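You operate a simulated robot arm through the tools that you are given. There is no shell and no other tool.

The job below is to be done with a simulated robot arm. You get a single attempt, and the scene is never put back.

TASK
Shut the feed valve, then bleed the air until the gauge reads zero.
Fine: bleed by the nozzle valve, shut it again, then turn the dial to 0.

Only the result counts: the job must be done as asked and must still hold three seconds after the hand-in. Knocking over, shifting, dropping, spilling or breaking anything else fails it.

THE ROBOT
A 6-joint arm with a two-finger parallel gripper, fixed in place. Base frame: the origin is at the foot of the arm, x ahead of it, y to its left, z up; the work surface is at about z = 800. Lengths are in mm, angles in degrees, forces in N, time in s.
With the tool pointing down near the work surface it reaches from about 240 to 660 mm from the base axis. Its first joint turns from -166.0 to 166.0 degrees. Payload 1.57 kg.
Tool frame: the origin (TCP) lies between the finger pads and is the grasp point; the fingertips stand 30 mm ahead of it; z points along the fingers, y is the line along which they close. The gripper opens to 110 mm. The fingers are 24 mm wide and 12 mm thick; the gripper's body (48 by 112 mm) begins 78 mm behind the TCP.
Orientation is that of the tool frame in the base frame, as a unit quaternion [w, x, y, z]. With the fingers straight down and closing along the base's y, the tool's x points along the base's -x, its y along +y and its z along -z.

THE INTERFACE
- The arm moves only by the tool drive_tool. Its arguments are lists of equal length, an entry for each row: "claw": the finger opening in mm, from 0 to 110; "slide": the shift along the base's x, y, z in mm, a list of three; "rot": the turn, a rotation vector about the base's x, y, z in rad, a list of three. In form: {"claw": [claw, ...], "slide": [[x, y, z], ...], "rot": [[ax, ay, az], ...]}. A call has 1 to 20 rows; each row is the pose to reach, as a shift and turn from the pose commanded when the call began. Rows are played at 5 a second. More than 50 mm and 8.6 degrees between two rows, or a gripper value outside its range, and nothing of the call is played. Where a pose cannot be reached the arm comes as near as it can. A force on the tool above 40 N (or 10 N above the force at the start of the call, whichever is more), or a blocked arm, ends the call early, and 0.2 s more pass. The fingers move at their own pace (about 108 mm/s each) and stop on an object; they squeeze with about 24 N. The grip force told is the motor's: it shows also when the fingers shut on nothing. Time passes only in rows, and 0.2 s behind the last, so rows that repeat a pose let the fingers close. The reply holds the time, the measured pose of the TCP, the force on the tool along the base axes, the opening and the grip force, in the units named above and with some noise, with the torque about the TCP (base axes, N m) and any sound that the robot's microphone picked up, and new pictures: "show" is both (left out), scene, wrist or none.
- Cameras (640 x 400 px; columns grow to the right, rows downward): "scene" is fixed at [217.9, -499.8, 1611.3]; the picture's right is [0.40, -0.92, 0.00], its down [-0.83, -0.36, -0.42] and it looks along [0.39, 0.17, -0.91] (base axes); focal length 368 px, centre (320, 200). "wrist" rides on the gripper at [70, 16, -141] in the tool frame; the picture's right is [-0.23, 0.97, 0.00], its down [-0.86, -0.20, -0.48] and it looks along [-0.47, -0.11, 0.88] (tool axes); focal length 222 px, centre (320, 200). There is no depth. A picture from a camera that has moved, and an enlarged one, comes with that camera's place and axes in the base frame and with its lens.
- lift_body(by): slides the trunk up (or, below 0, down) by that many mm; the arm rides with it, the base frame stays. It gives what a move gives, with no picture.
- enlarge(camera, box): a new picture of the part [left, top, right, bottom] of that camera's present view, enlarged. It takes no simulated time.
- close_job(): hands the job in; it is judged then, once.

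Nothing tells you positions but the pictures and the camera data. Unless the task says otherwise, let go and move clear before handing in.

The tools are called as name(argument=value, ...) on one line, values as JSON. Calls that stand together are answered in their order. drive_tool: Moves the arm, as the interface text tells. Its arguments: {"type":"object","properties":{"claw":{"type":"array"},"slide":{"type":"array"},"rot":{"type":"array"},"show":{"type":"string","enum":["both","scene","wrist","none"]}},"required":["claw","slide","rot"]} The other tools are called the same way: lift_body (by) slides the trunk up or down; enlarge (camera, box) takes an enlarged picture of a part of a camera's view; close_job () hands the job in.

At the start:

```text
t: 0.0
ee_pos: [427.5, -264.7, 1225.6]
tool_rot: [0.0, 0.0, 1.0, 0.0]
ft_force: [-0.2, -0.5, 0.5]
ft_torque: [-0.01, 0.02, 0.02]
grip_width: 110.0
grip_force: 0.1
trunk travel left (down, up): [-250.0, 340.0]
```

scene: 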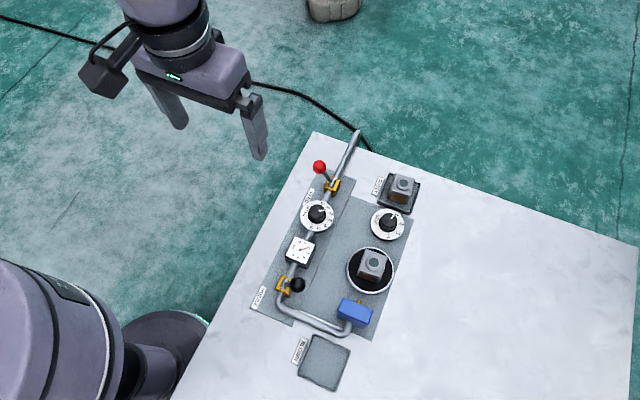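
wrist: 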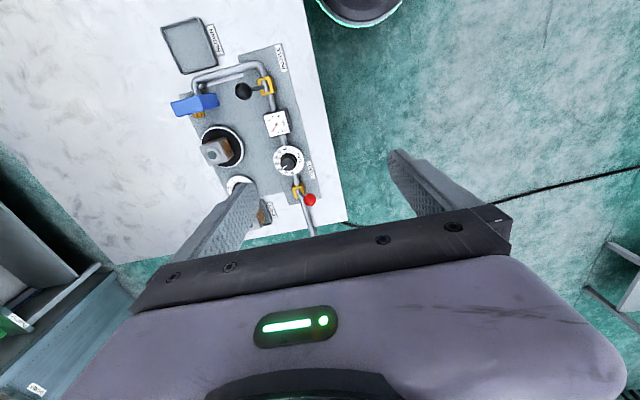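

I see a panel with a pipe, a red-handled valve, a dial, a gauge, a black-handled valve and a blue nozzle. I'll look closer before moving.

enlarge(camera="scene", box=[240, 120, 440, 245])

enlarge(camera="scene", box=[240, 220, 440, 345])

enlarge(camera="wrist", box=[150, 0, 350, 125])

enlarge(camera="wrist", box=[190, 100, 350, 240])

enlarge(camera="scene", box=[270, 230, 330, 270])

```text
3.20 times, centred on (340, 182) of scene
camera zoom: at [217.9, -499.8, 1611.3], right [0.4, -0.92, 0.0], down [-0.83, -0.36, -0.42], along [0.39, 0.17, -0.91], focal length 1179 px, centre (256, 256)
```

zoom: 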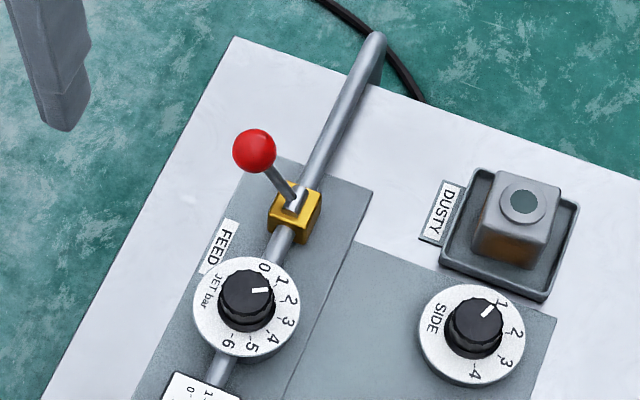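

```text
3.20 times, centred on (340, 282) of scene
camera zoom: at [217.9, -499.8, 1611.3], right [0.4, -0.92, 0.0], down [-0.83, -0.36, -0.42], along [0.39, 0.17, -0.91], focal length 1179 px, centre (256, -64)
```

zoom: 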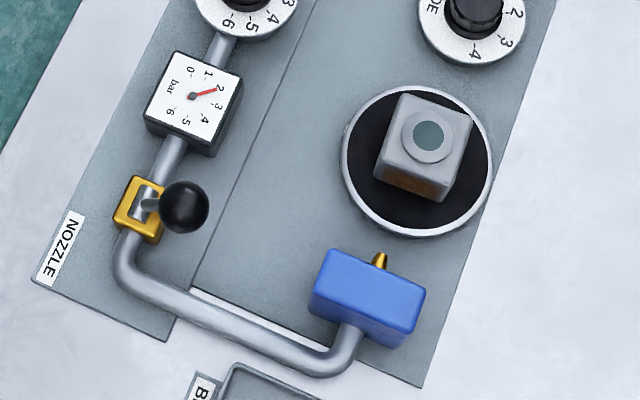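

```text
3.20 times, centred on (250, 62) of wrist
camera zoom: at [356.8, -249.4, 1368.2], right [0.23, 0.97, 0.0], down [0.86, -0.2, 0.48], along [0.47, -0.11, -0.88], focal length 711 px, centre (544, 640)
```

zoom: 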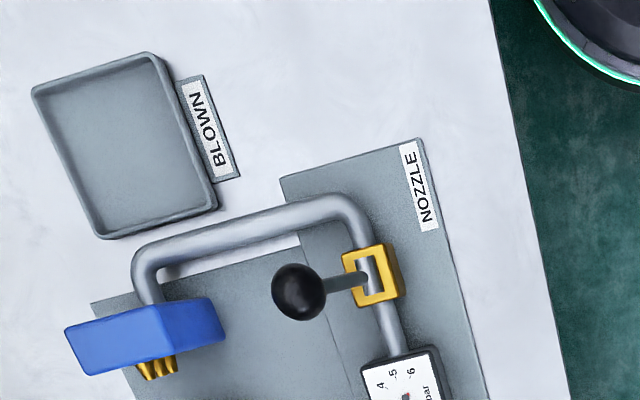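

```text
2.86 times, centred on (270, 170) of wrist
camera zoom: at [356.8, -249.4, 1368.2], right [0.23, 0.97, 0.0], down [0.86, -0.2, 0.48], along [0.47, -0.11, -0.88], focal length 635 px, centre (463, 286)
```

zoom: 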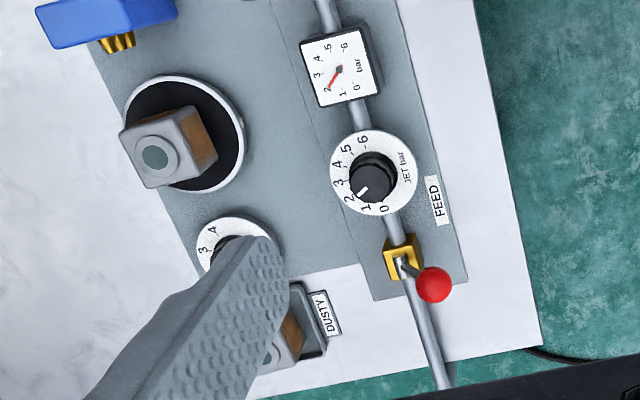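

```text
10.00 times, centred on (300, 250) of scene
camera zoom: at [217.9, -499.8, 1611.3], right [0.4, -0.92, 0.0], down [-0.83, -0.36, -0.42], along [0.39, 0.17, -0.91], focal length 3684 px, centre (520, -300)
```

zoom: 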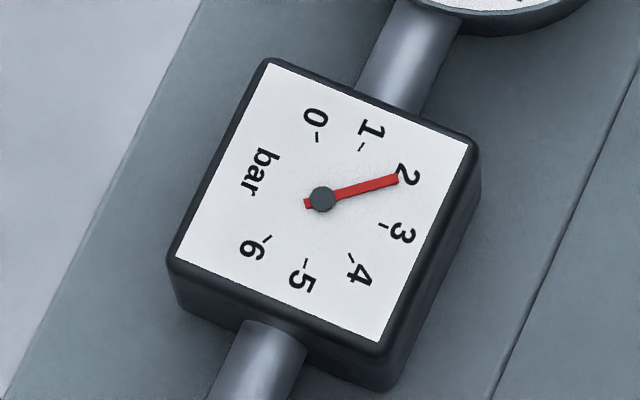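

The pipe seems to run along x at y≈-365: black (nozzle) ball near (343,-397,893), red (feed) ball near (601,-332,895), dial near (516,-365). I'll zoom on the valve bodies and the dial to understand their motion.

enlarge(camera="scene", box=[305, 150, 365, 190])

enlarge(camera="scene", box=[265, 265, 325, 305])

enlarge(camera="scene", box=[290, 190, 350, 230])

enlarge(camera="wrist", box=[225, 65, 285, 105])

enlarge(camera="wrist", box=[265, 140, 340, 215])

enlarge(camera="scene", box=[330, 235, 420, 345])

```text
10.00 times, centred on (335, 170) of scene
camera zoom: at [217.9, -499.8, 1611.3], right [0.4, -0.92, 0.0], down [-0.83, -0.36, -0.42], along [0.39, 0.17, -0.91], focal length 3684 px, centre (170, 500)
```

zoom: 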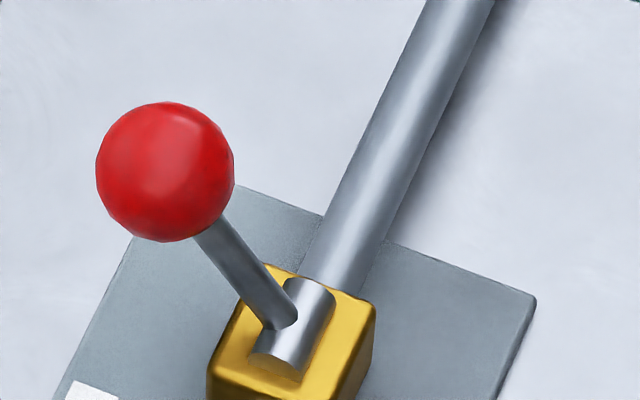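

```text
10.00 times, centred on (295, 285) of scene
camera zoom: at [217.9, -499.8, 1611.3], right [0.4, -0.92, 0.0], down [-0.83, -0.36, -0.42], along [0.39, 0.17, -0.91], focal length 3684 px, centre (570, -650)
```

zoom: 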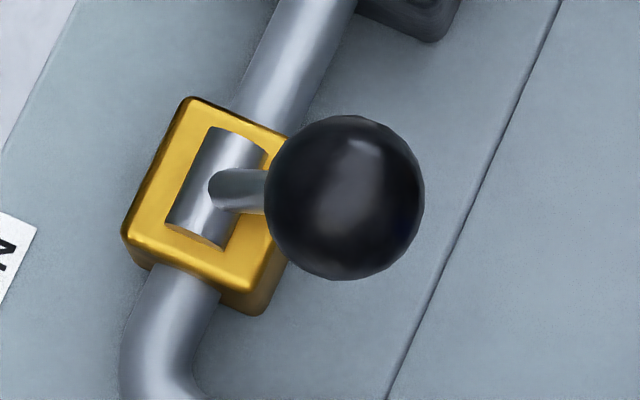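

```text
10.00 times, centred on (320, 210) of scene
camera zoom: at [217.9, -499.8, 1611.3], right [0.4, -0.92, 0.0], down [-0.83, -0.36, -0.42], along [0.39, 0.17, -0.91], focal length 3684 px, centre (320, 100)
```

zoom: 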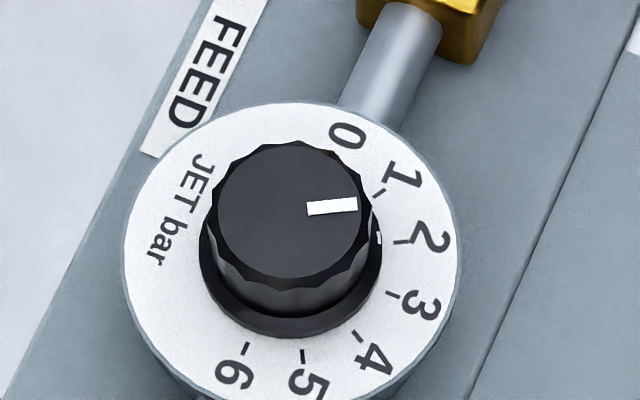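

```text
10.00 times, centred on (255, 85) of wrist
camera zoom: at [356.8, -249.4, 1368.2], right [0.23, 0.97, 0.0], down [0.86, -0.2, 0.48], along [0.47, -0.11, -0.88], focal length 2221 px, centre (970, 1350)
```

zoom: 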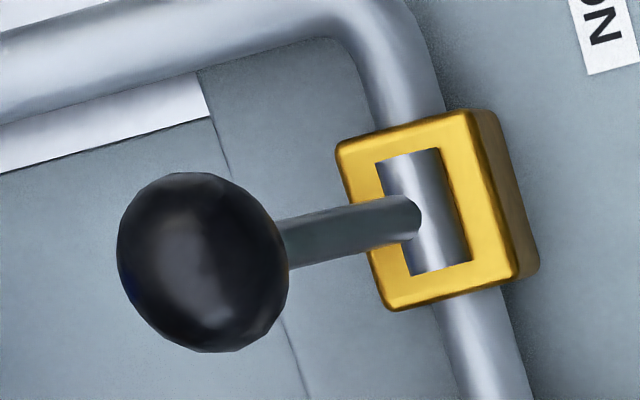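

```text
5.33 times, centred on (302, 178) of wrist
camera zoom: at [356.8, -249.4, 1368.2], right [0.23, 0.97, 0.0], down [0.86, -0.2, 0.48], along [0.47, -0.11, -0.88], focal length 1185 px, centre (413, 320)
```

zoom: 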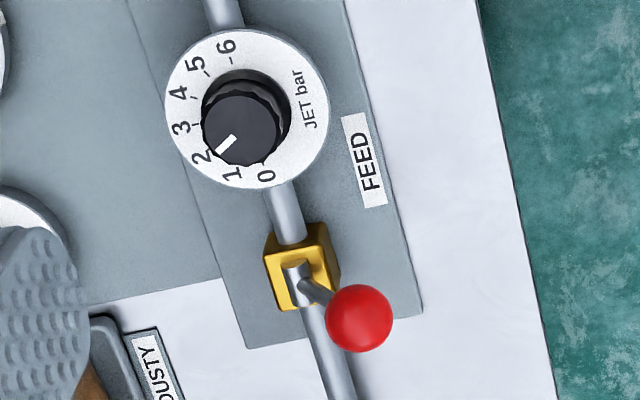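

```text
3.64 times, centred on (375, 290) of scene
camera zoom: at [217.9, -499.8, 1611.3], right [0.4, -0.92, 0.0], down [-0.83, -0.36, -0.42], along [0.39, 0.17, -0.91], focal length 1340 px, centre (120, -127)
```

zoom: 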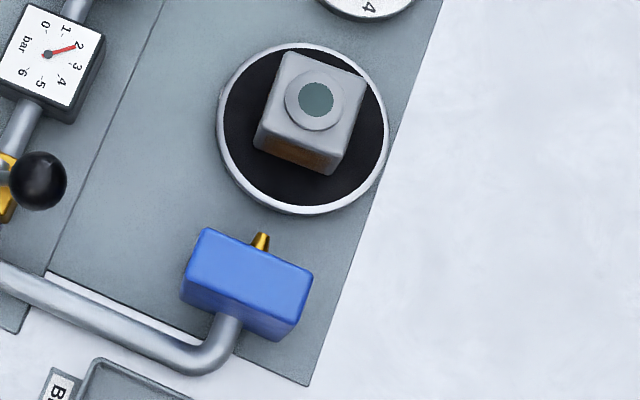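

Both levers tip about the pipe's axis (red leans to +y = feed open, black to -y = nozzle shut), and the dial and gauge both stand at 2. I'll close the fingers, tilt the tool outward for reach, and go above the +y side of the red ball.

drive_tool(claw=[0, 0, 0, 0, 0, 0, 0, 0], slide=[[20, -3, -27], [40, -6, -55], [60, -9, -82], [80, -12, -110], [100, -16, -137], [120, -19, -165], [140, -22, -192], [160, -25, -220]], rot=[[0, -0.0625, 0], [0, -0.125, 0], [0, -0.1875, 0], [0, -0.25, 0], [0, -0.3125, 0], [0, -0.375, 0], [0, -0.4375, 0], [0, -0.5, 0]])

```text
t: 1.8
ee_pos: [588.4, -290.9, 1005.9]
tool_rot: [0.248, 0.001, 0.969, -0.001]
ft_force: [0.1, -0.1, -0.8]
ft_torque: [0.04, -0.02, 0.01]
grip_width: 0.0
grip_force: 21.1
trunk travel left (down, up): [-250.0, 340.0]
camera wrist: at [458.4, -275.9, 1097.0], right [0.2, 0.97, 0.11], down [0.52, -0.2, 0.83], along [0.83, -0.11, -0.55], focal length 222 px, centre (320, 200)
```

scene: 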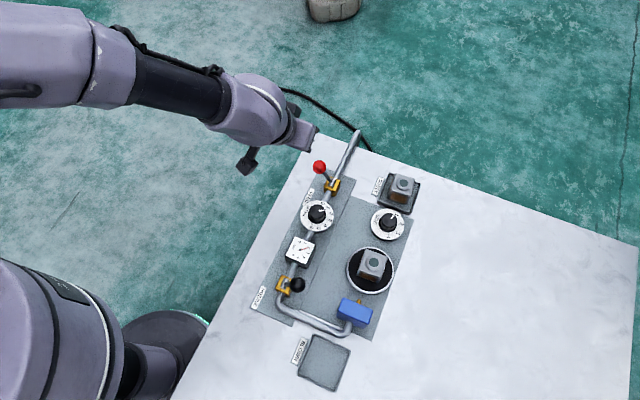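
wrist: 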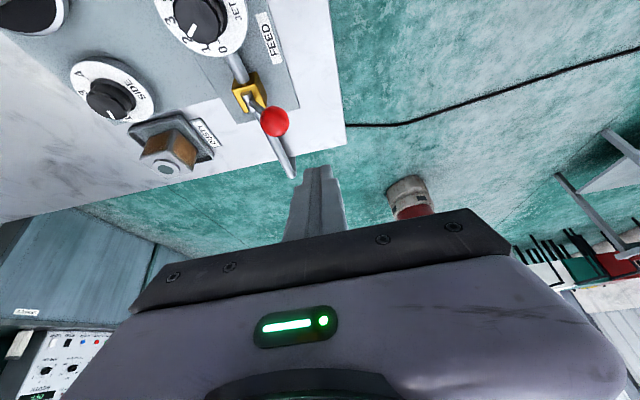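

The wrist view confirms the red ball at about (600,-332,895), and the closed fingers hover on its +y side. I'll lower beside it.

drive_tool(claw=[0, 0, 0, 0, 0], slide=[[2, 0, -25], [4, 0, -50], [6, 0, -75], [8, 0, -100], [8, 0, -100]], rot=[[0, 0, 0], [0, 0, 0], [0, 0, 0], [0, 0, 0], [0, 0, 0]])

```text
t: 3.0
ee_pos: [596.4, -289.3, 907.0]
tool_rot: [0.249, 0.0, 0.969, 0.0]
ft_force: [-0.4, 0.0, 0.8]
ft_torque: [0.01, 0.01, 0.0]
grip_width: 0.0
grip_force: 20.8
trunk travel left (down, up): [-250.0, 340.0]
camera wrist: at [465.6, -273.8, 998.1], right [0.2, 0.97, 0.11], down [0.52, -0.2, 0.83], along [0.83, -0.11, -0.55], focal length 222 px, centre (320, 200)
```

scene: 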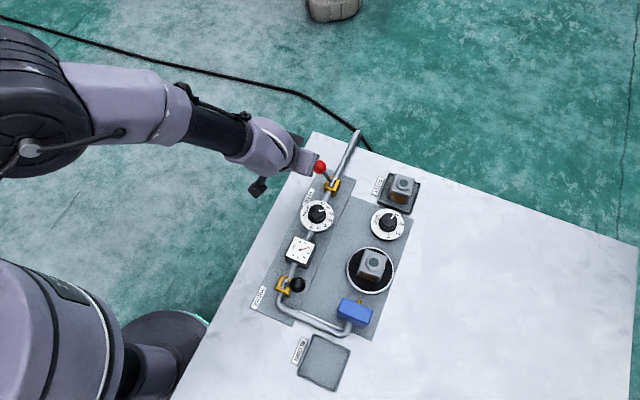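
wrist: 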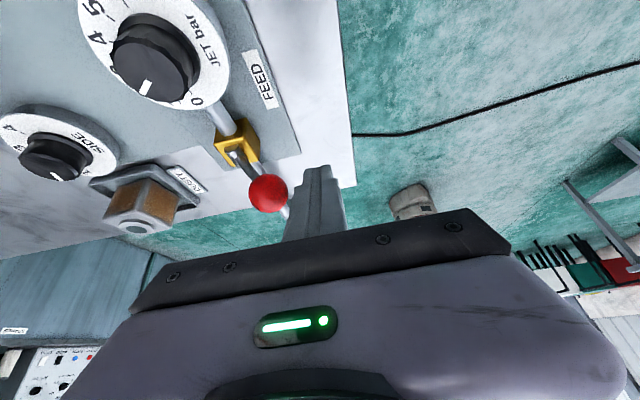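

The fingers stand beside the red ball on its +y side. Now I push it towards -y in small rows.

drive_tool(claw=[0, 0, 0, 0, 0, 0, 0, 0, 0, 0], slide=[[0, -6, 0], [0, -12, 0], [0, -18, 0], [0, -24, 0], [0, -30, 0], [0, -37, 0], [0, -44, 0], [0, -52, 0], [0, -60, 0], [0, -68, 0]], rot=[[0, 0, 0], [0, 0, 0], [0, 0, 0], [0, 0, 0], [0, 0, 0], [0, 0, 0], [0, 0, 0], [0, 0, 0], [0, 0, 0], [0, 0, 0]])

```text
t: 5.2
ee_pos: [595.4, -359.2, 907.4]
tool_rot: [0.248, 0.0, 0.969, 0.0]
ft_force: [0.0, 0.1, 0.9]
ft_torque: [-0.02, -0.02, 0.01]
grip_width: 0.2
grip_force: 21.1
trunk travel left (down, up): [-250.0, 340.0]
camera wrist: at [466.0, -342.9, 998.1], right [0.2, 0.97, 0.11], down [0.52, -0.2, 0.83], along [0.83, -0.11, -0.55], focal length 222 px, centre (320, 200)
```

scene: 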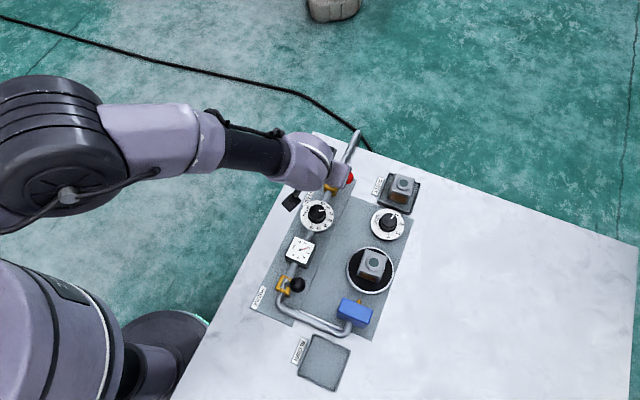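
wrist: 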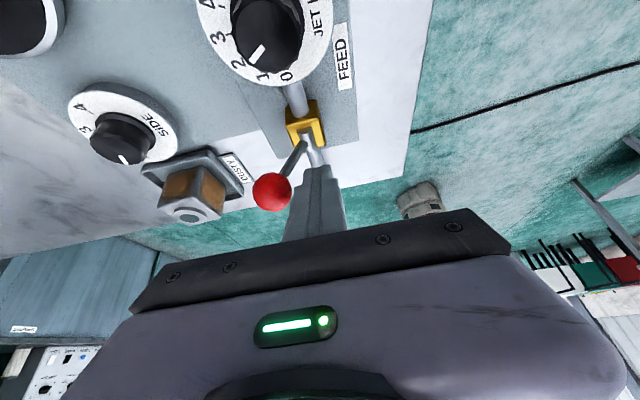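

The red lever has tipped over to -y (ball now about y=-396, matching the mirror of its old place). I'll nudge to confirm it is at its stop.

drive_tool(claw=[0, 0, 0], slide=[[0, -5, 0], [0, -10, 0], [0, -14, 0]], rot=[[0, 0, 0], [0, 0, 0], [0, 0, 0]])

enlarge(camera="scene", box=[270, 150, 390, 270])

```text
t: 6.0
ee_pos: [597.2, -372.0, 906.2]
tool_rot: [0.247, -0.001, 0.969, 0.0]
ft_force: [-0.6, 5.6, 0.7]
ft_torque: [0.1, 0.02, 0.08]
grip_width: 0.0
grip_force: 21.0
trunk travel left (down, up): [-250.0, 340.0]
camera wrist: at [466.0, -356.1, 997.8], right [0.2, 0.97, 0.11], down [0.52, -0.2, 0.83], along [0.83, -0.11, -0.55], focal length 222 px, centre (320, 200)
```

scene: 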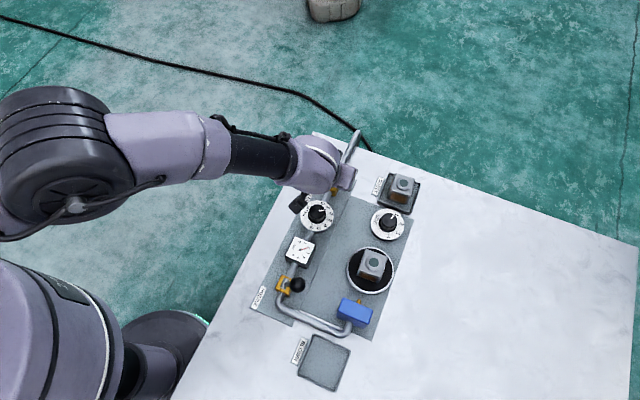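
wrist: 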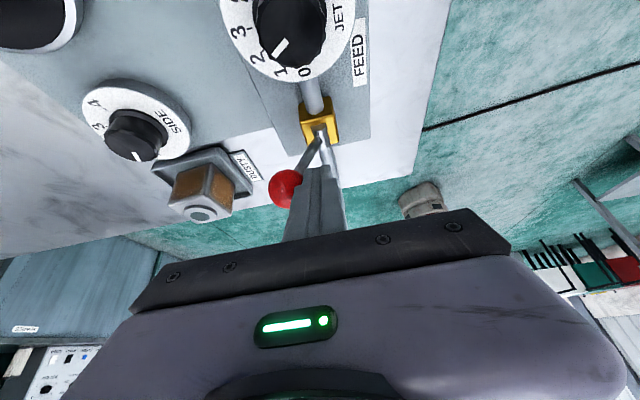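

```text
3.33 times, centred on (330, 210) of scene
camera zoom: at [217.9, -499.8, 1611.3], right [0.4, -0.92, 0.0], down [-0.83, -0.36, -0.42], along [0.39, 0.17, -0.91], focal length 1228 px, centre (287, 167)
```

zoom: 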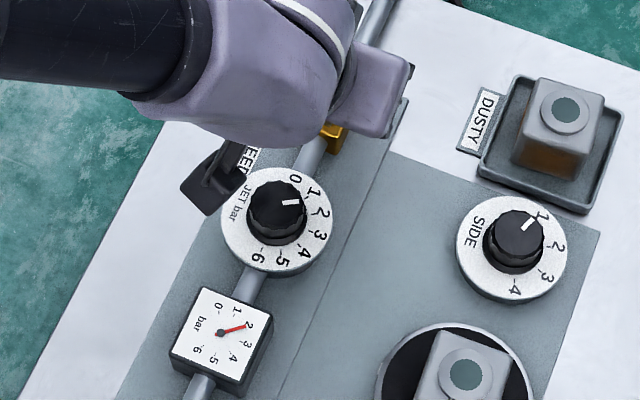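

The feed lever is hard at its stop at -y, and the gauge still shows the trapped 2 bar. Next I back off, rise and go over the black ball with the tool upright, fingers opened to straddle it.

drive_tool(claw=[0, 0, 0, 0, 0, 0, 20, 40, 60, 60, 60, 60, 60], slide=[[0, 20, 0], [0, 20, 40], [0, 20, 85], [0, 20, 130], [-32, 15, 130], [-64, 10, 130], [-96, 4, 130], [-128, -2, 130], [-160, -8, 130], [-192, -14, 130], [-224, -20, 130], [-252, -25, 130], [-252, -25, 130]], rot=[[0, 0, 0], [0, 0, 0], [0, 0, 0], [0, 0, 0], [0, 0.0625, 0], [0, 0.125, 0], [0, 0.1875, 0], [0, 0.25, 0], [0, 0.3125, 0], [0, 0.375, 0], [0, 0.4375, 0], [0, 0.5, 0], [0, 0.5, 0]])

enlarge(camera="wrist", box=[220, 0, 420, 200])

enlarge(camera="scene", box=[280, 130, 400, 230])

```text
t: 8.8
ee_pos: [343.4, -396.8, 1034.4]
tool_rot: [0.0, 0.0, 1.0, 0.001]
ft_force: [0.7, -0.2, 0.1]
ft_torque: [-0.01, -0.02, -0.03]
grip_width: 59.6
grip_force: 0.1
trunk travel left (down, up): [-250.0, 340.0]
camera wrist: at [272.5, -380.8, 1177.2], right [0.23, 0.97, 0.0], down [0.86, -0.2, 0.48], along [0.47, -0.11, -0.88], focal length 222 px, centre (320, 200)
```

scene: 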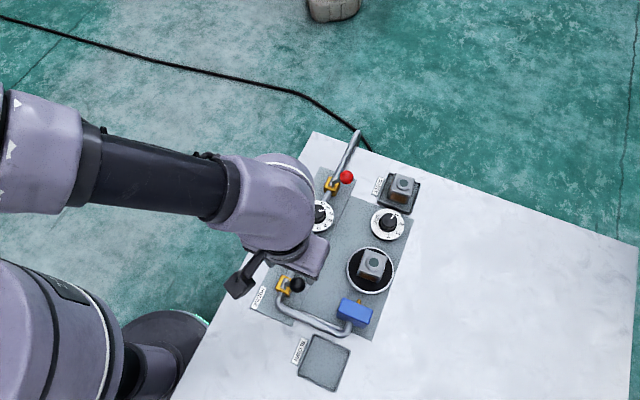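
wrist: 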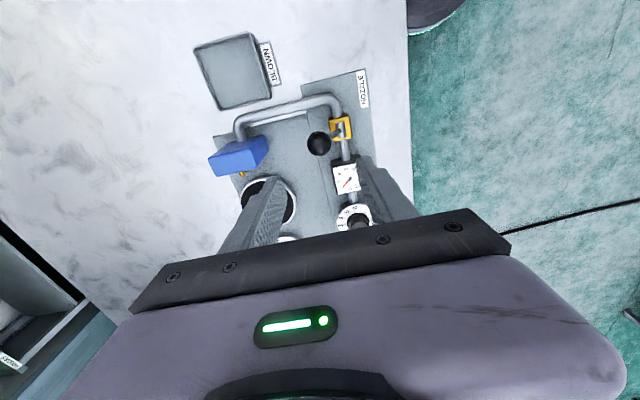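

```text
2.00 times, centred on (320, 100) of wrist
camera zoom: at [272.5, -380.8, 1177.2], right [0.23, 0.97, 0.0], down [0.86, -0.2, 0.48], along [0.47, -0.11, -0.88], focal length 444 px, centre (320, 400)
```

zoom: 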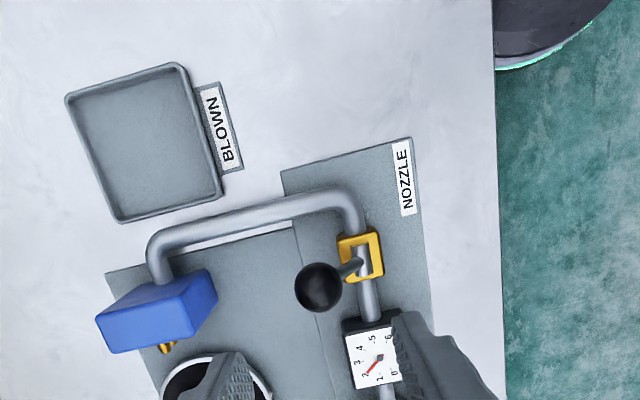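

```text
4.00 times, centred on (340, 180) of scene
camera zoom: at [217.9, -499.8, 1611.3], right [0.4, -0.92, 0.0], down [-0.83, -0.36, -0.42], along [0.39, 0.17, -0.91], focal length 1473 px, centre (240, 280)
```

zoom: 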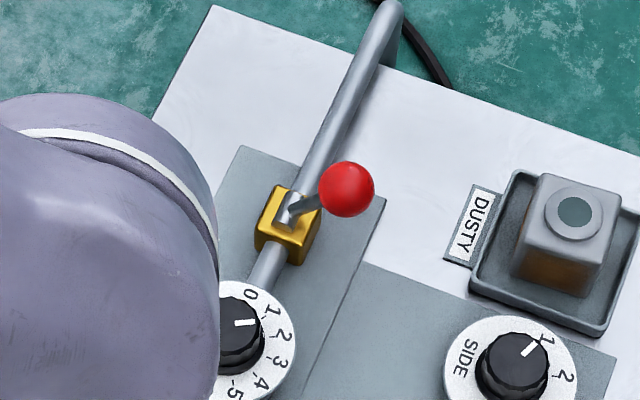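

The red lever now leans to -y, and the black ball checks at about (343,-398,893), right beneath the open fingers. I'll lower to straddle it.

drive_tool(claw=[60, 60, 60, 60, 60], slide=[[0, 0, -32], [0, 0, -64], [0, 0, -96], [0, 0, -126], [0, 0, -126]], rot=[[0, 0, 0], [0, 0, 0], [0, 0, 0], [0, 0, 0], [0, 0, 0]])

```text
t: 10.0
ee_pos: [343.7, -395.5, 911.1]
tool_rot: [0.0, 0.0, 1.0, 0.0]
ft_force: [0.3, 0.5, 0.2]
ft_torque: [0.01, 0.01, 0.02]
grip_width: 60.0
grip_force: 0.1
trunk travel left (down, up): [-250.0, 340.0]
camera wrist: at [271.9, -380.6, 1052.6], right [0.23, 0.97, 0.0], down [0.85, -0.2, 0.48], along [0.47, -0.11, -0.88], focal length 222 px, centre (320, 200)
```

scene: 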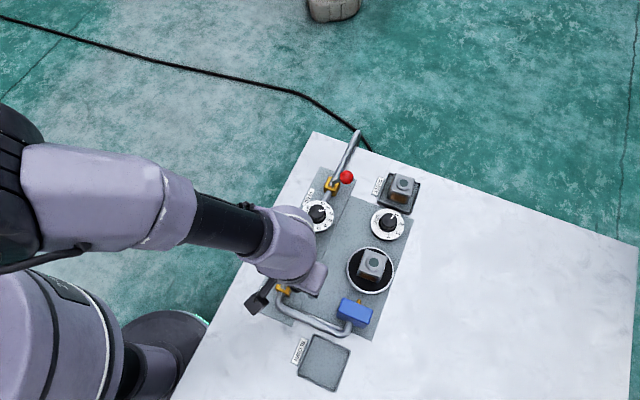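
wrist: 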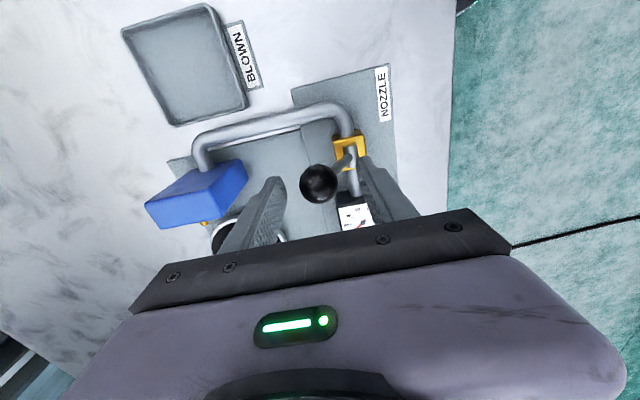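

The fingers straddle the black ball. I push it over to +y to open the nozzle.

drive_tool(claw=[60, 60, 60, 60, 60, 60, 60, 60, 60, 60, 60], slide=[[0, 8, 0], [0, 16, 0], [0, 23, 0], [0, 30, 0], [0, 37, 0], [0, 44, 0], [0, 51, 0], [0, 58, 0], [0, 65, 0], [0, 71, 0], [0, 76, 0]], rot=[[0, 0, 0], [0, 0, 0], [0, 0, 0], [0, 0, 0], [0, 0, 0], [0, 0, 0], [0, 0, 0], [0, 0, 0], [0, 0, 0], [0, 0, 0], [0, 0, 0]])

enlarge(camera="wrist", box=[220, 80, 420, 240])

enlarge(camera="scene", box=[270, 190, 410, 330])

```text
t: 12.4
ee_pos: [344.1, -320.7, 911.3]
tool_rot: [0.0, 0.001, 1.0, 0.0]
ft_force: [-1.0, -1.3, -0.2]
ft_torque: [0.0, -0.03, -0.02]
grip_width: 59.7
grip_force: 0.1
trunk travel left (down, up): [-250.0, 340.0]
camera wrist: at [272.4, -304.9, 1051.8], right [0.23, 0.97, 0.0], down [0.85, -0.2, 0.48], along [0.47, -0.11, -0.88], focal length 222 px, centre (320, 200)
```

scene: 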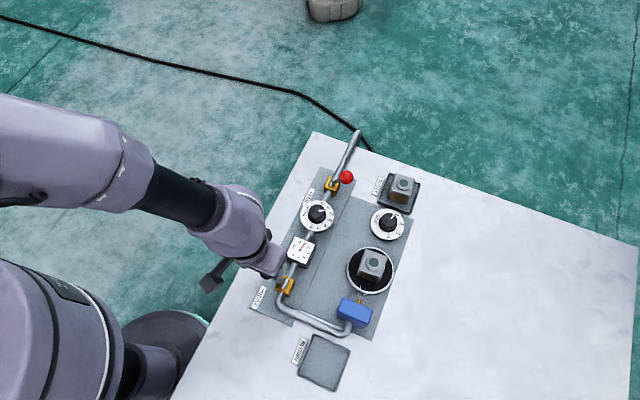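
wrist: 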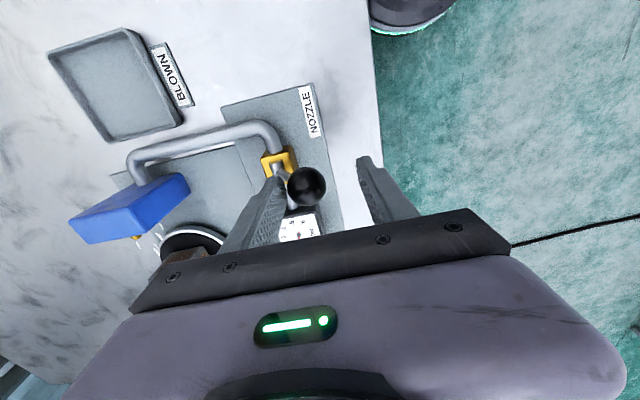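

```text
2.50 times, centred on (320, 160) of wrist
camera zoom: at [272.4, -304.9, 1051.8], right [0.23, 0.97, 0.0], down [0.85, -0.2, 0.48], along [0.47, -0.11, -0.88], focal length 555 px, centre (320, 300)
```

zoom: 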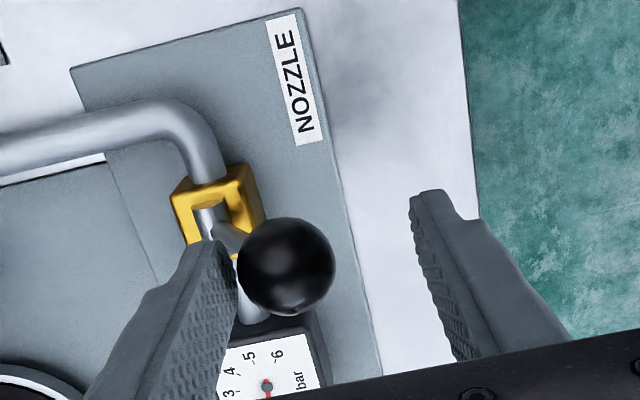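

```text
2.86 times, centred on (340, 260) of scene
camera zoom: at [217.9, -499.8, 1611.3], right [0.4, -0.92, 0.0], down [-0.83, -0.36, -0.42], along [0.39, 0.17, -0.91], focal length 1052 px, centre (263, 29)
```

zoom: 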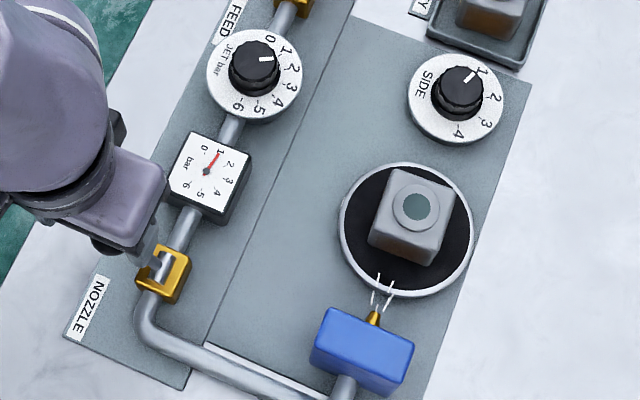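

The nozzle is open, air is hissing out and the gauge has dropped towards 1; the block is steady. I'll hold and let it bleed.

drive_tool(claw=[60, 60, 60, 60, 60, 60, 60, 60, 60, 60], slide=[[0, 0, 0], [0, 0, 0], [0, 0, 0], [0, 0, 0], [0, 0, 0], [0, 0, 0], [0, 0, 0], [0, 0, 0], [0, 0, 0], [0, 0, 0]], rot=[[0, 0, 0], [0, 0, 0], [0, 0, 0], [0, 0, 0], [0, 0, 0], [0, 0, 0], [0, 0, 0], [0, 0, 0], [0, 0, 0], [0, 0, 0]], show="none")

enlarge(camera="scene", box=[270, 190, 410, 330])

enlarge(camera="scene", box=[270, 230, 330, 270])

```text
t: 14.6
ee_pos: [343.0, -321.1, 911.1]
tool_rot: [-0.001, 0.0, 1.0, 0.0]
ft_force: [-0.3, 0.1, -0.5]
ft_torque: [0.01, 0.02, -0.01]
grip_width: 59.9
grip_force: 0.1
trunk travel left (down, up): [-250.0, 340.0]
```

```text
2.86 times, centred on (340, 260) of scene
camera zoom: at [217.9, -499.8, 1611.3], right [0.4, -0.92, 0.0], down [-0.83, -0.36, -0.42], along [0.39, 0.17, -0.91], focal length 1052 px, centre (263, 29)
```

zoom: 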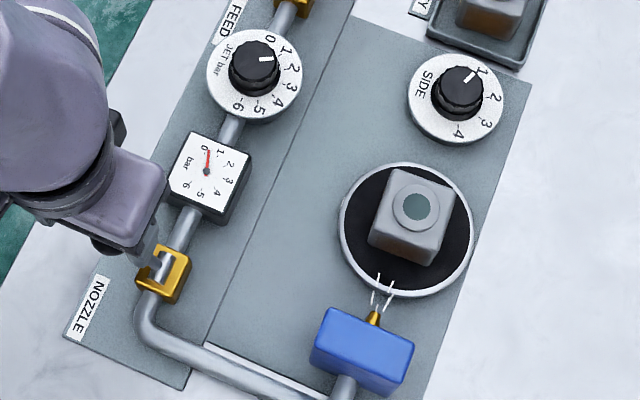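

```text
10.00 times, centred on (300, 250) of scene
camera zoom: at [217.9, -499.8, 1611.3], right [0.4, -0.92, 0.0], down [-0.83, -0.36, -0.42], along [0.39, 0.17, -0.91], focal length 3684 px, centre (520, -300)
```

zoom: 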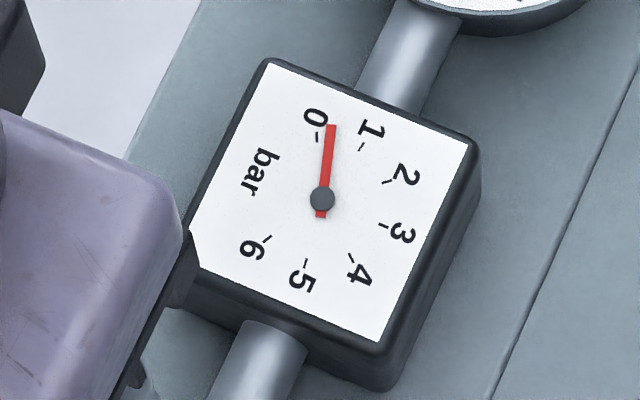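

The gauge reads about 0.3 and air is still leaving. I'll wait more.

drive_tool(claw=[60, 60, 60, 60, 60, 60, 60, 60, 60, 60, 60, 60, 60, 60, 60, 60, 60, 60, 60, 60], slide=[[0, 0, 0], [0, 0, 0], [0, 0, 0], [0, 0, 0], [0, 0, 0], [0, 0, 0], [0, 0, 0], [0, 0, 0], [0, 0, 0], [0, 0, 0], [0, 0, 0], [0, 0, 0], [0, 0, 0], [0, 0, 0], [0, 0, 0], [0, 0, 0], [0, 0, 0], [0, 0, 0], [0, 0, 0], [0, 0, 0]], rot=[[0, 0, 0], [0, 0, 0], [0, 0, 0], [0, 0, 0], [0, 0, 0], [0, 0, 0], [0, 0, 0], [0, 0, 0], [0, 0, 0], [0, 0, 0], [0, 0, 0], [0, 0, 0], [0, 0, 0], [0, 0, 0], [0, 0, 0], [0, 0, 0], [0, 0, 0], [0, 0, 0], [0, 0, 0], [0, 0, 0]], show="none")

enlarge(camera="scene", box=[270, 190, 410, 330])

enlarge(camera="scene", box=[270, 230, 330, 270])

```text
t: 18.8
ee_pos: [343.3, -321.1, 910.4]
tool_rot: [0.0, 0.0, 1.0, -0.001]
ft_force: [-0.4, 0.3, 1.0]
ft_torque: [0.01, 0.02, 0.02]
grip_width: 60.2
grip_force: 0.0
trunk travel left (down, up): [-250.0, 340.0]
```

```text
2.86 times, centred on (340, 260) of scene
camera zoom: at [217.9, -499.8, 1611.3], right [0.4, -0.92, 0.0], down [-0.83, -0.36, -0.42], along [0.39, 0.17, -0.91], focal length 1052 px, centre (263, 29)
```

zoom: 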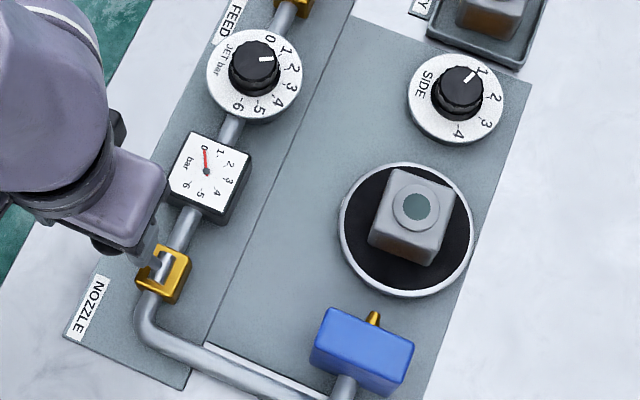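

```text
10.00 times, centred on (300, 250) of scene
camera zoom: at [217.9, -499.8, 1611.3], right [0.4, -0.92, 0.0], down [-0.83, -0.36, -0.42], along [0.39, 0.17, -0.91], focal length 3684 px, centre (520, -300)
```

zoom: 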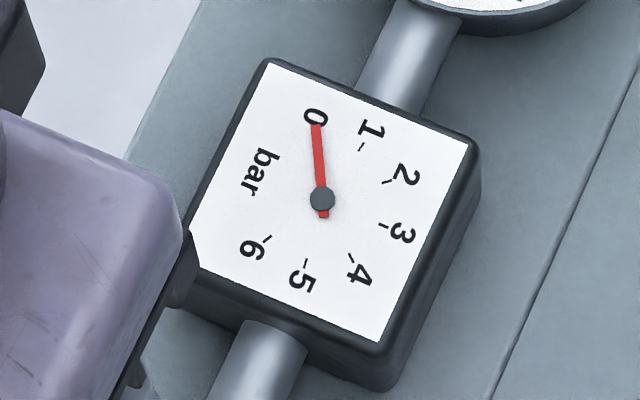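

The gauge stands at 0 and the air jets are gone. I'll wait a moment more, then shut the nozzle by pushing the ball back to -y with the other finger.

drive_tool(claw=[60, 60, 60, 60, 60, 60, 60, 60, 60, 60, 60, 60, 60, 60, 60, 60, 60, 60, 60, 60], slide=[[0, 0, 0], [0, 0, 0], [0, 0, 0], [0, 0, 0], [0, 0, 0], [0, -8, 0], [0, -16, 0], [0, -23, 0], [0, -30, 0], [0, -37, 0], [0, -44, 0], [0, -51, 0], [0, -58, 0], [0, -65, 0], [0, -71, 0], [0, -77, 0], [0, -83, 0], [0, -88, 0], [0, -92, 0], [0, -92, 0]], rot=[[0, 0, 0], [0, 0, 0], [0, 0, 0], [0, 0, 0], [0, 0, 0], [0, 0, 0], [0, 0, 0], [0, 0, 0], [0, 0, 0], [0, 0, 0], [0, 0, 0], [0, 0, 0], [0, 0, 0], [0, 0, 0], [0, 0, 0], [0, 0, 0], [0, 0, 0], [0, 0, 0], [0, 0, 0], [0, 0, 0]])

enlarge(camera="wrist", box=[220, 80, 420, 240])

```text
t: 23.0
ee_pos: [344.6, -413.4, 910.6]
tool_rot: [-0.001, 0.0, 1.0, 0.0]
ft_force: [0.0, 2.3, -1.3]
ft_torque: [0.05, 0.01, 0.01]
grip_width: 62.0
grip_force: 1.0
trunk travel left (down, up): [-250.0, 340.0]
camera wrist: at [272.7, -397.3, 1051.6], right [0.23, 0.97, 0.0], down [0.86, -0.2, 0.48], along [0.47, -0.11, -0.88], focal length 222 px, centre (320, 200)
```

scene: 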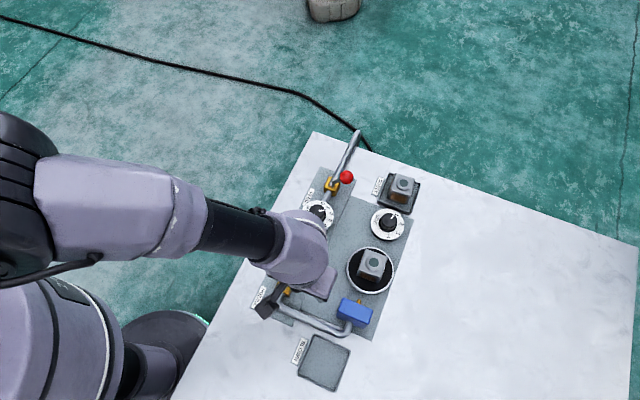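
wrist: 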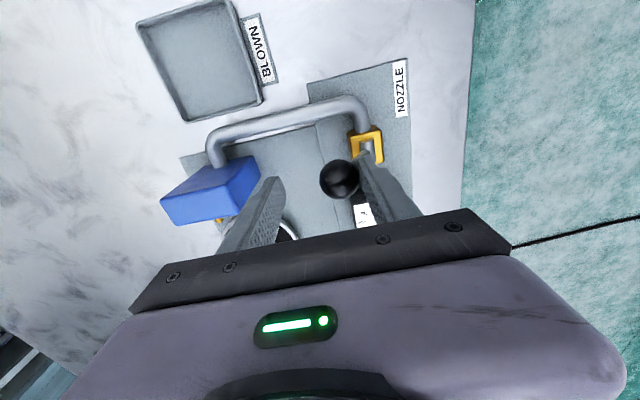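

```text
2.50 times, centred on (320, 160) of wrist
camera zoom: at [272.7, -397.3, 1051.6], right [0.23, 0.97, 0.0], down [0.86, -0.2, 0.48], along [0.47, -0.11, -0.88], focal length 555 px, centre (320, 300)
```

zoom: 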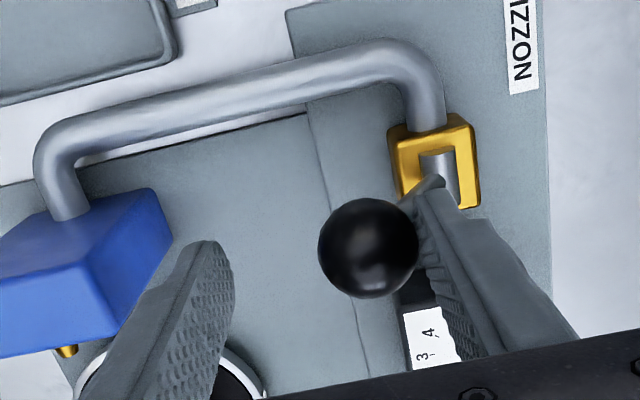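

The nozzle lever is back at its stop at -y (slight reaction force). I'll back off, rise and move above the dial to measure it.

drive_tool(claw=[60, 60, 60, 60, 60, 60, 60, 60, 60, 60, 60, 60], slide=[[0, 8, 0], [0, 16, 0], [0, 16, 35], [0, 16, 70], [0, 16, 105], [0, 16, 140], [35, 23, 140], [70, 30, 140], [105, 37, 140], [140, 44, 140], [172, 49, 140], [172, 49, 140]], rot=[[0, 0, 0], [0, 0, 0], [0, 0, 0], [0, 0, 0], [0, 0, 0], [0, 0, 0], [0, 0, 0], [0, 0, 0], [0, 0, 0], [0, 0, 0], [0, 0, 0], [0, 0, 0]])

enlarge(camera="wrist", box=[270, 80, 390, 180])

enlarge(camera="wrist", box=[220, 0, 420, 200])

enlarge(camera="scene", box=[270, 190, 410, 330])

```text
t: 25.6
ee_pos: [515.2, -363.7, 1049.6]
tool_rot: [0.0, 0.0, 1.0, 0.0]
ft_force: [0.4, -0.1, -0.2]
ft_torque: [0.03, 0.01, -0.02]
grip_width: 60.1
grip_force: 0.0
trunk travel left (down, up): [-250.0, 340.0]
camera wrist: at [444.3, -348.4, 1192.1], right [0.23, 0.97, 0.0], down [0.85, -0.2, 0.48], along [0.47, -0.11, -0.88], focal length 222 px, centre (320, 200)
```

scene: 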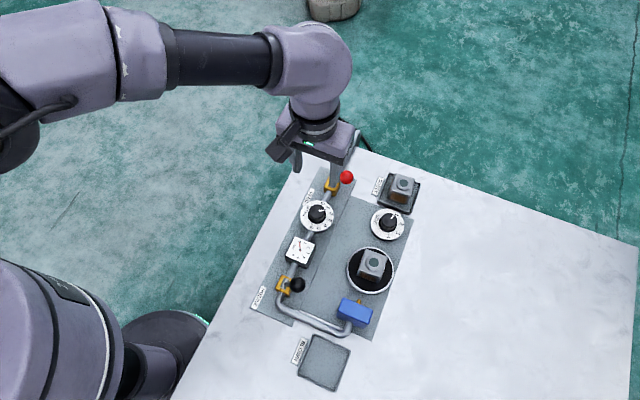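
wrist: 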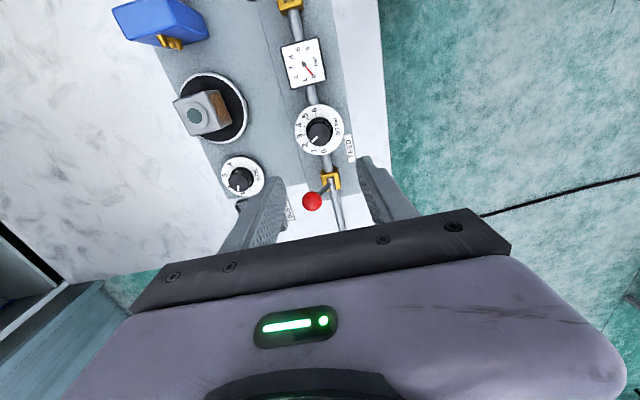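

```text
4.00 times, centred on (330, 130) of wrist
camera zoom: at [444.3, -348.4, 1192.1], right [0.23, 0.97, 0.0], down [0.85, -0.2, 0.48], along [0.47, -0.11, -0.88], focal length 888 px, centre (280, 480)
```

zoom: 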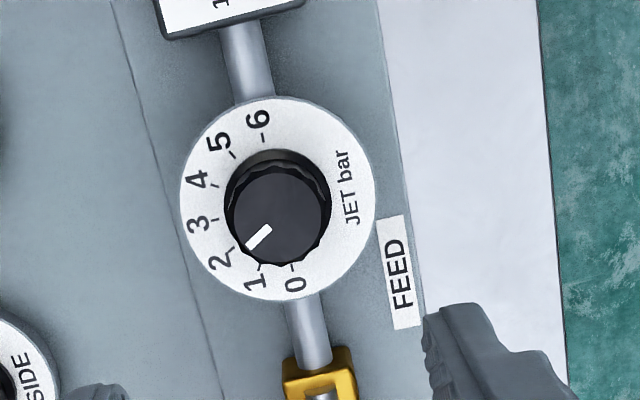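

```text
2.00 times, centred on (320, 100) of wrist
camera zoom: at [444.3, -348.4, 1192.1], right [0.23, 0.97, 0.0], down [0.85, -0.2, 0.48], along [0.47, -0.11, -0.88], focal length 444 px, centre (320, 400)
```

zoom: 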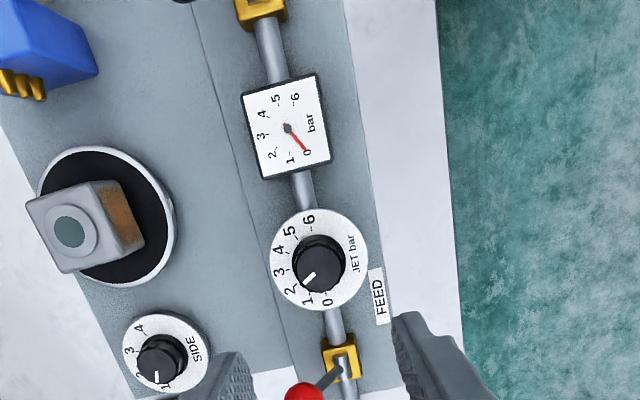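

```text
2.86 times, centred on (340, 260) of scene
camera zoom: at [217.9, -499.8, 1611.3], right [0.4, -0.92, 0.0], down [-0.83, -0.36, -0.42], along [0.39, 0.17, -0.91], focal length 1052 px, centre (263, 29)
```

zoom: 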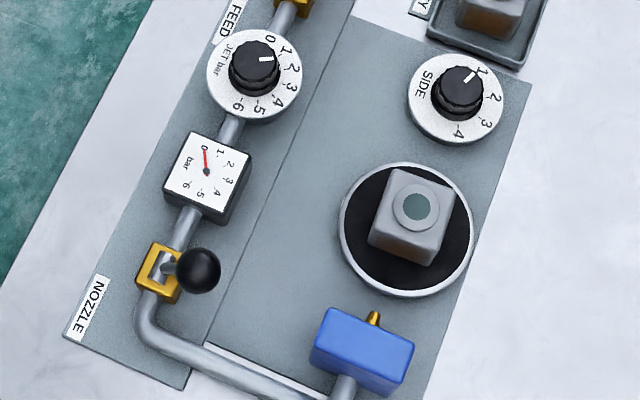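

The nozzle is shut again, the gauge holds 0, and the dial still points at 2. The scale runs 30° per step with 0 towards +x, so the knob (axis about (512,-366), top z≈870) needs +60° seen from above. I'll descend partway to check centring, pre-turned -30°.

drive_tool(claw=[60, 60, 60, 60, 60, 60], slide=[[-1, 0, -22], [-2, 0, -44], [-3, -1, -66], [-4, -1, -88], [-4, -1, -110], [-4, -1, -110]], rot=[[0, 0, -0.105], [0, 0, -0.21], [0, 0, -0.315], [0, 0, -0.42], [0, 0, -0.5236], [0, 0, -0.5236]])

enlarge(camera="wrist", box=[220, 80, 420, 240])

enlarge(camera="scene", box=[270, 150, 410, 270])

```text
t: 27.0
ee_pos: [510.4, -363.9, 942.6]
tool_rot: [0.0, 0.26, 0.966, -0.001]
ft_force: [-0.1, -0.9, 0.0]
ft_torque: [-0.02, -0.01, 0.03]
grip_width: 59.8
grip_force: 0.1
trunk travel left (down, up): [-250.0, 340.0]
camera wrist: at [457.5, -315.6, 1083.4], right [0.68, 0.73, 0.0], down [0.64, -0.6, 0.48], along [0.35, -0.33, -0.88], focal length 222 px, centre (320, 200)
```

scene: 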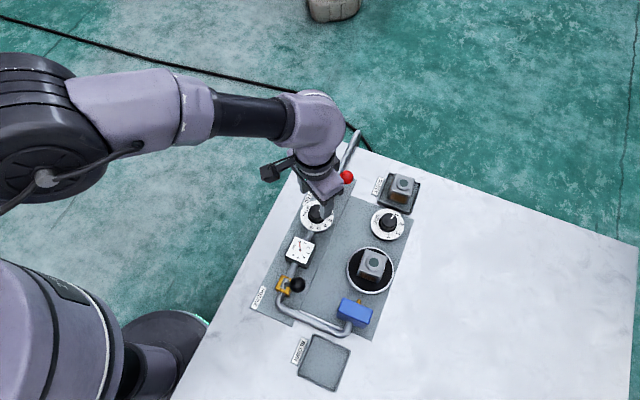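
wrist: 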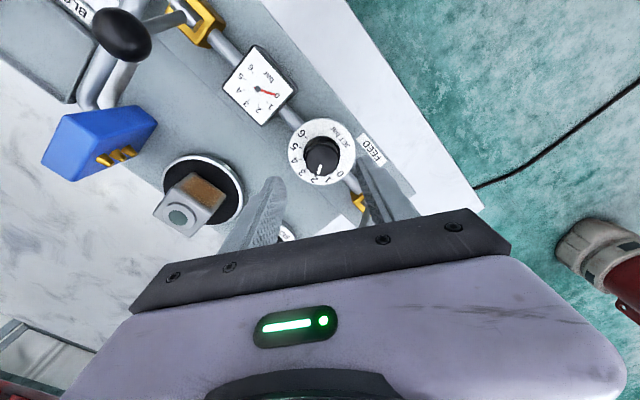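

```text
2.50 times, centred on (320, 160) of wrist
camera zoom: at [457.5, -315.6, 1083.4], right [0.68, 0.73, 0.0], down [0.64, -0.6, 0.48], along [0.35, -0.33, -0.88], focal length 555 px, centre (320, 300)
```

zoom: 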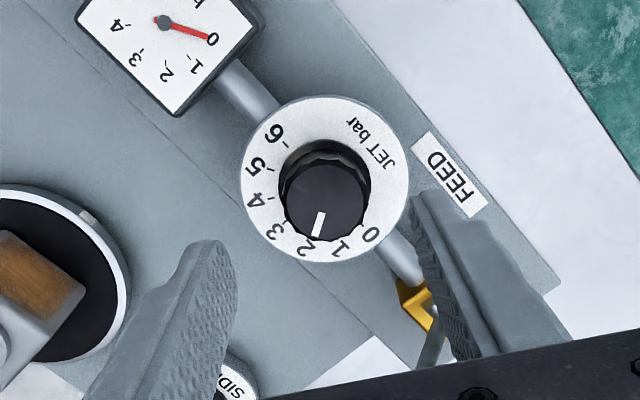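

```text
3.33 times, centred on (340, 210) of scene
camera zoom: at [217.9, -499.8, 1611.3], right [0.4, -0.92, 0.0], down [-0.83, -0.36, -0.42], along [0.39, 0.17, -0.91], focal length 1228 px, centre (253, 167)
```

zoom: 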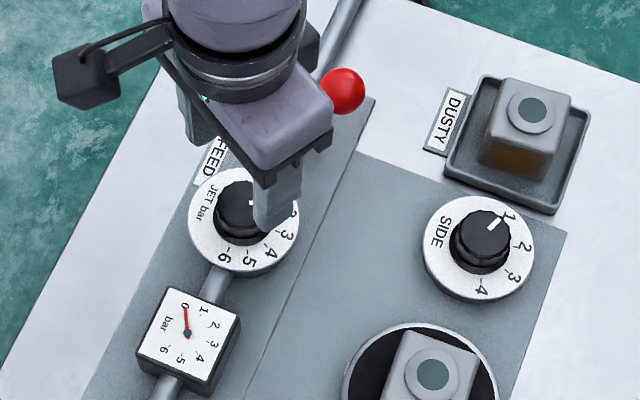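

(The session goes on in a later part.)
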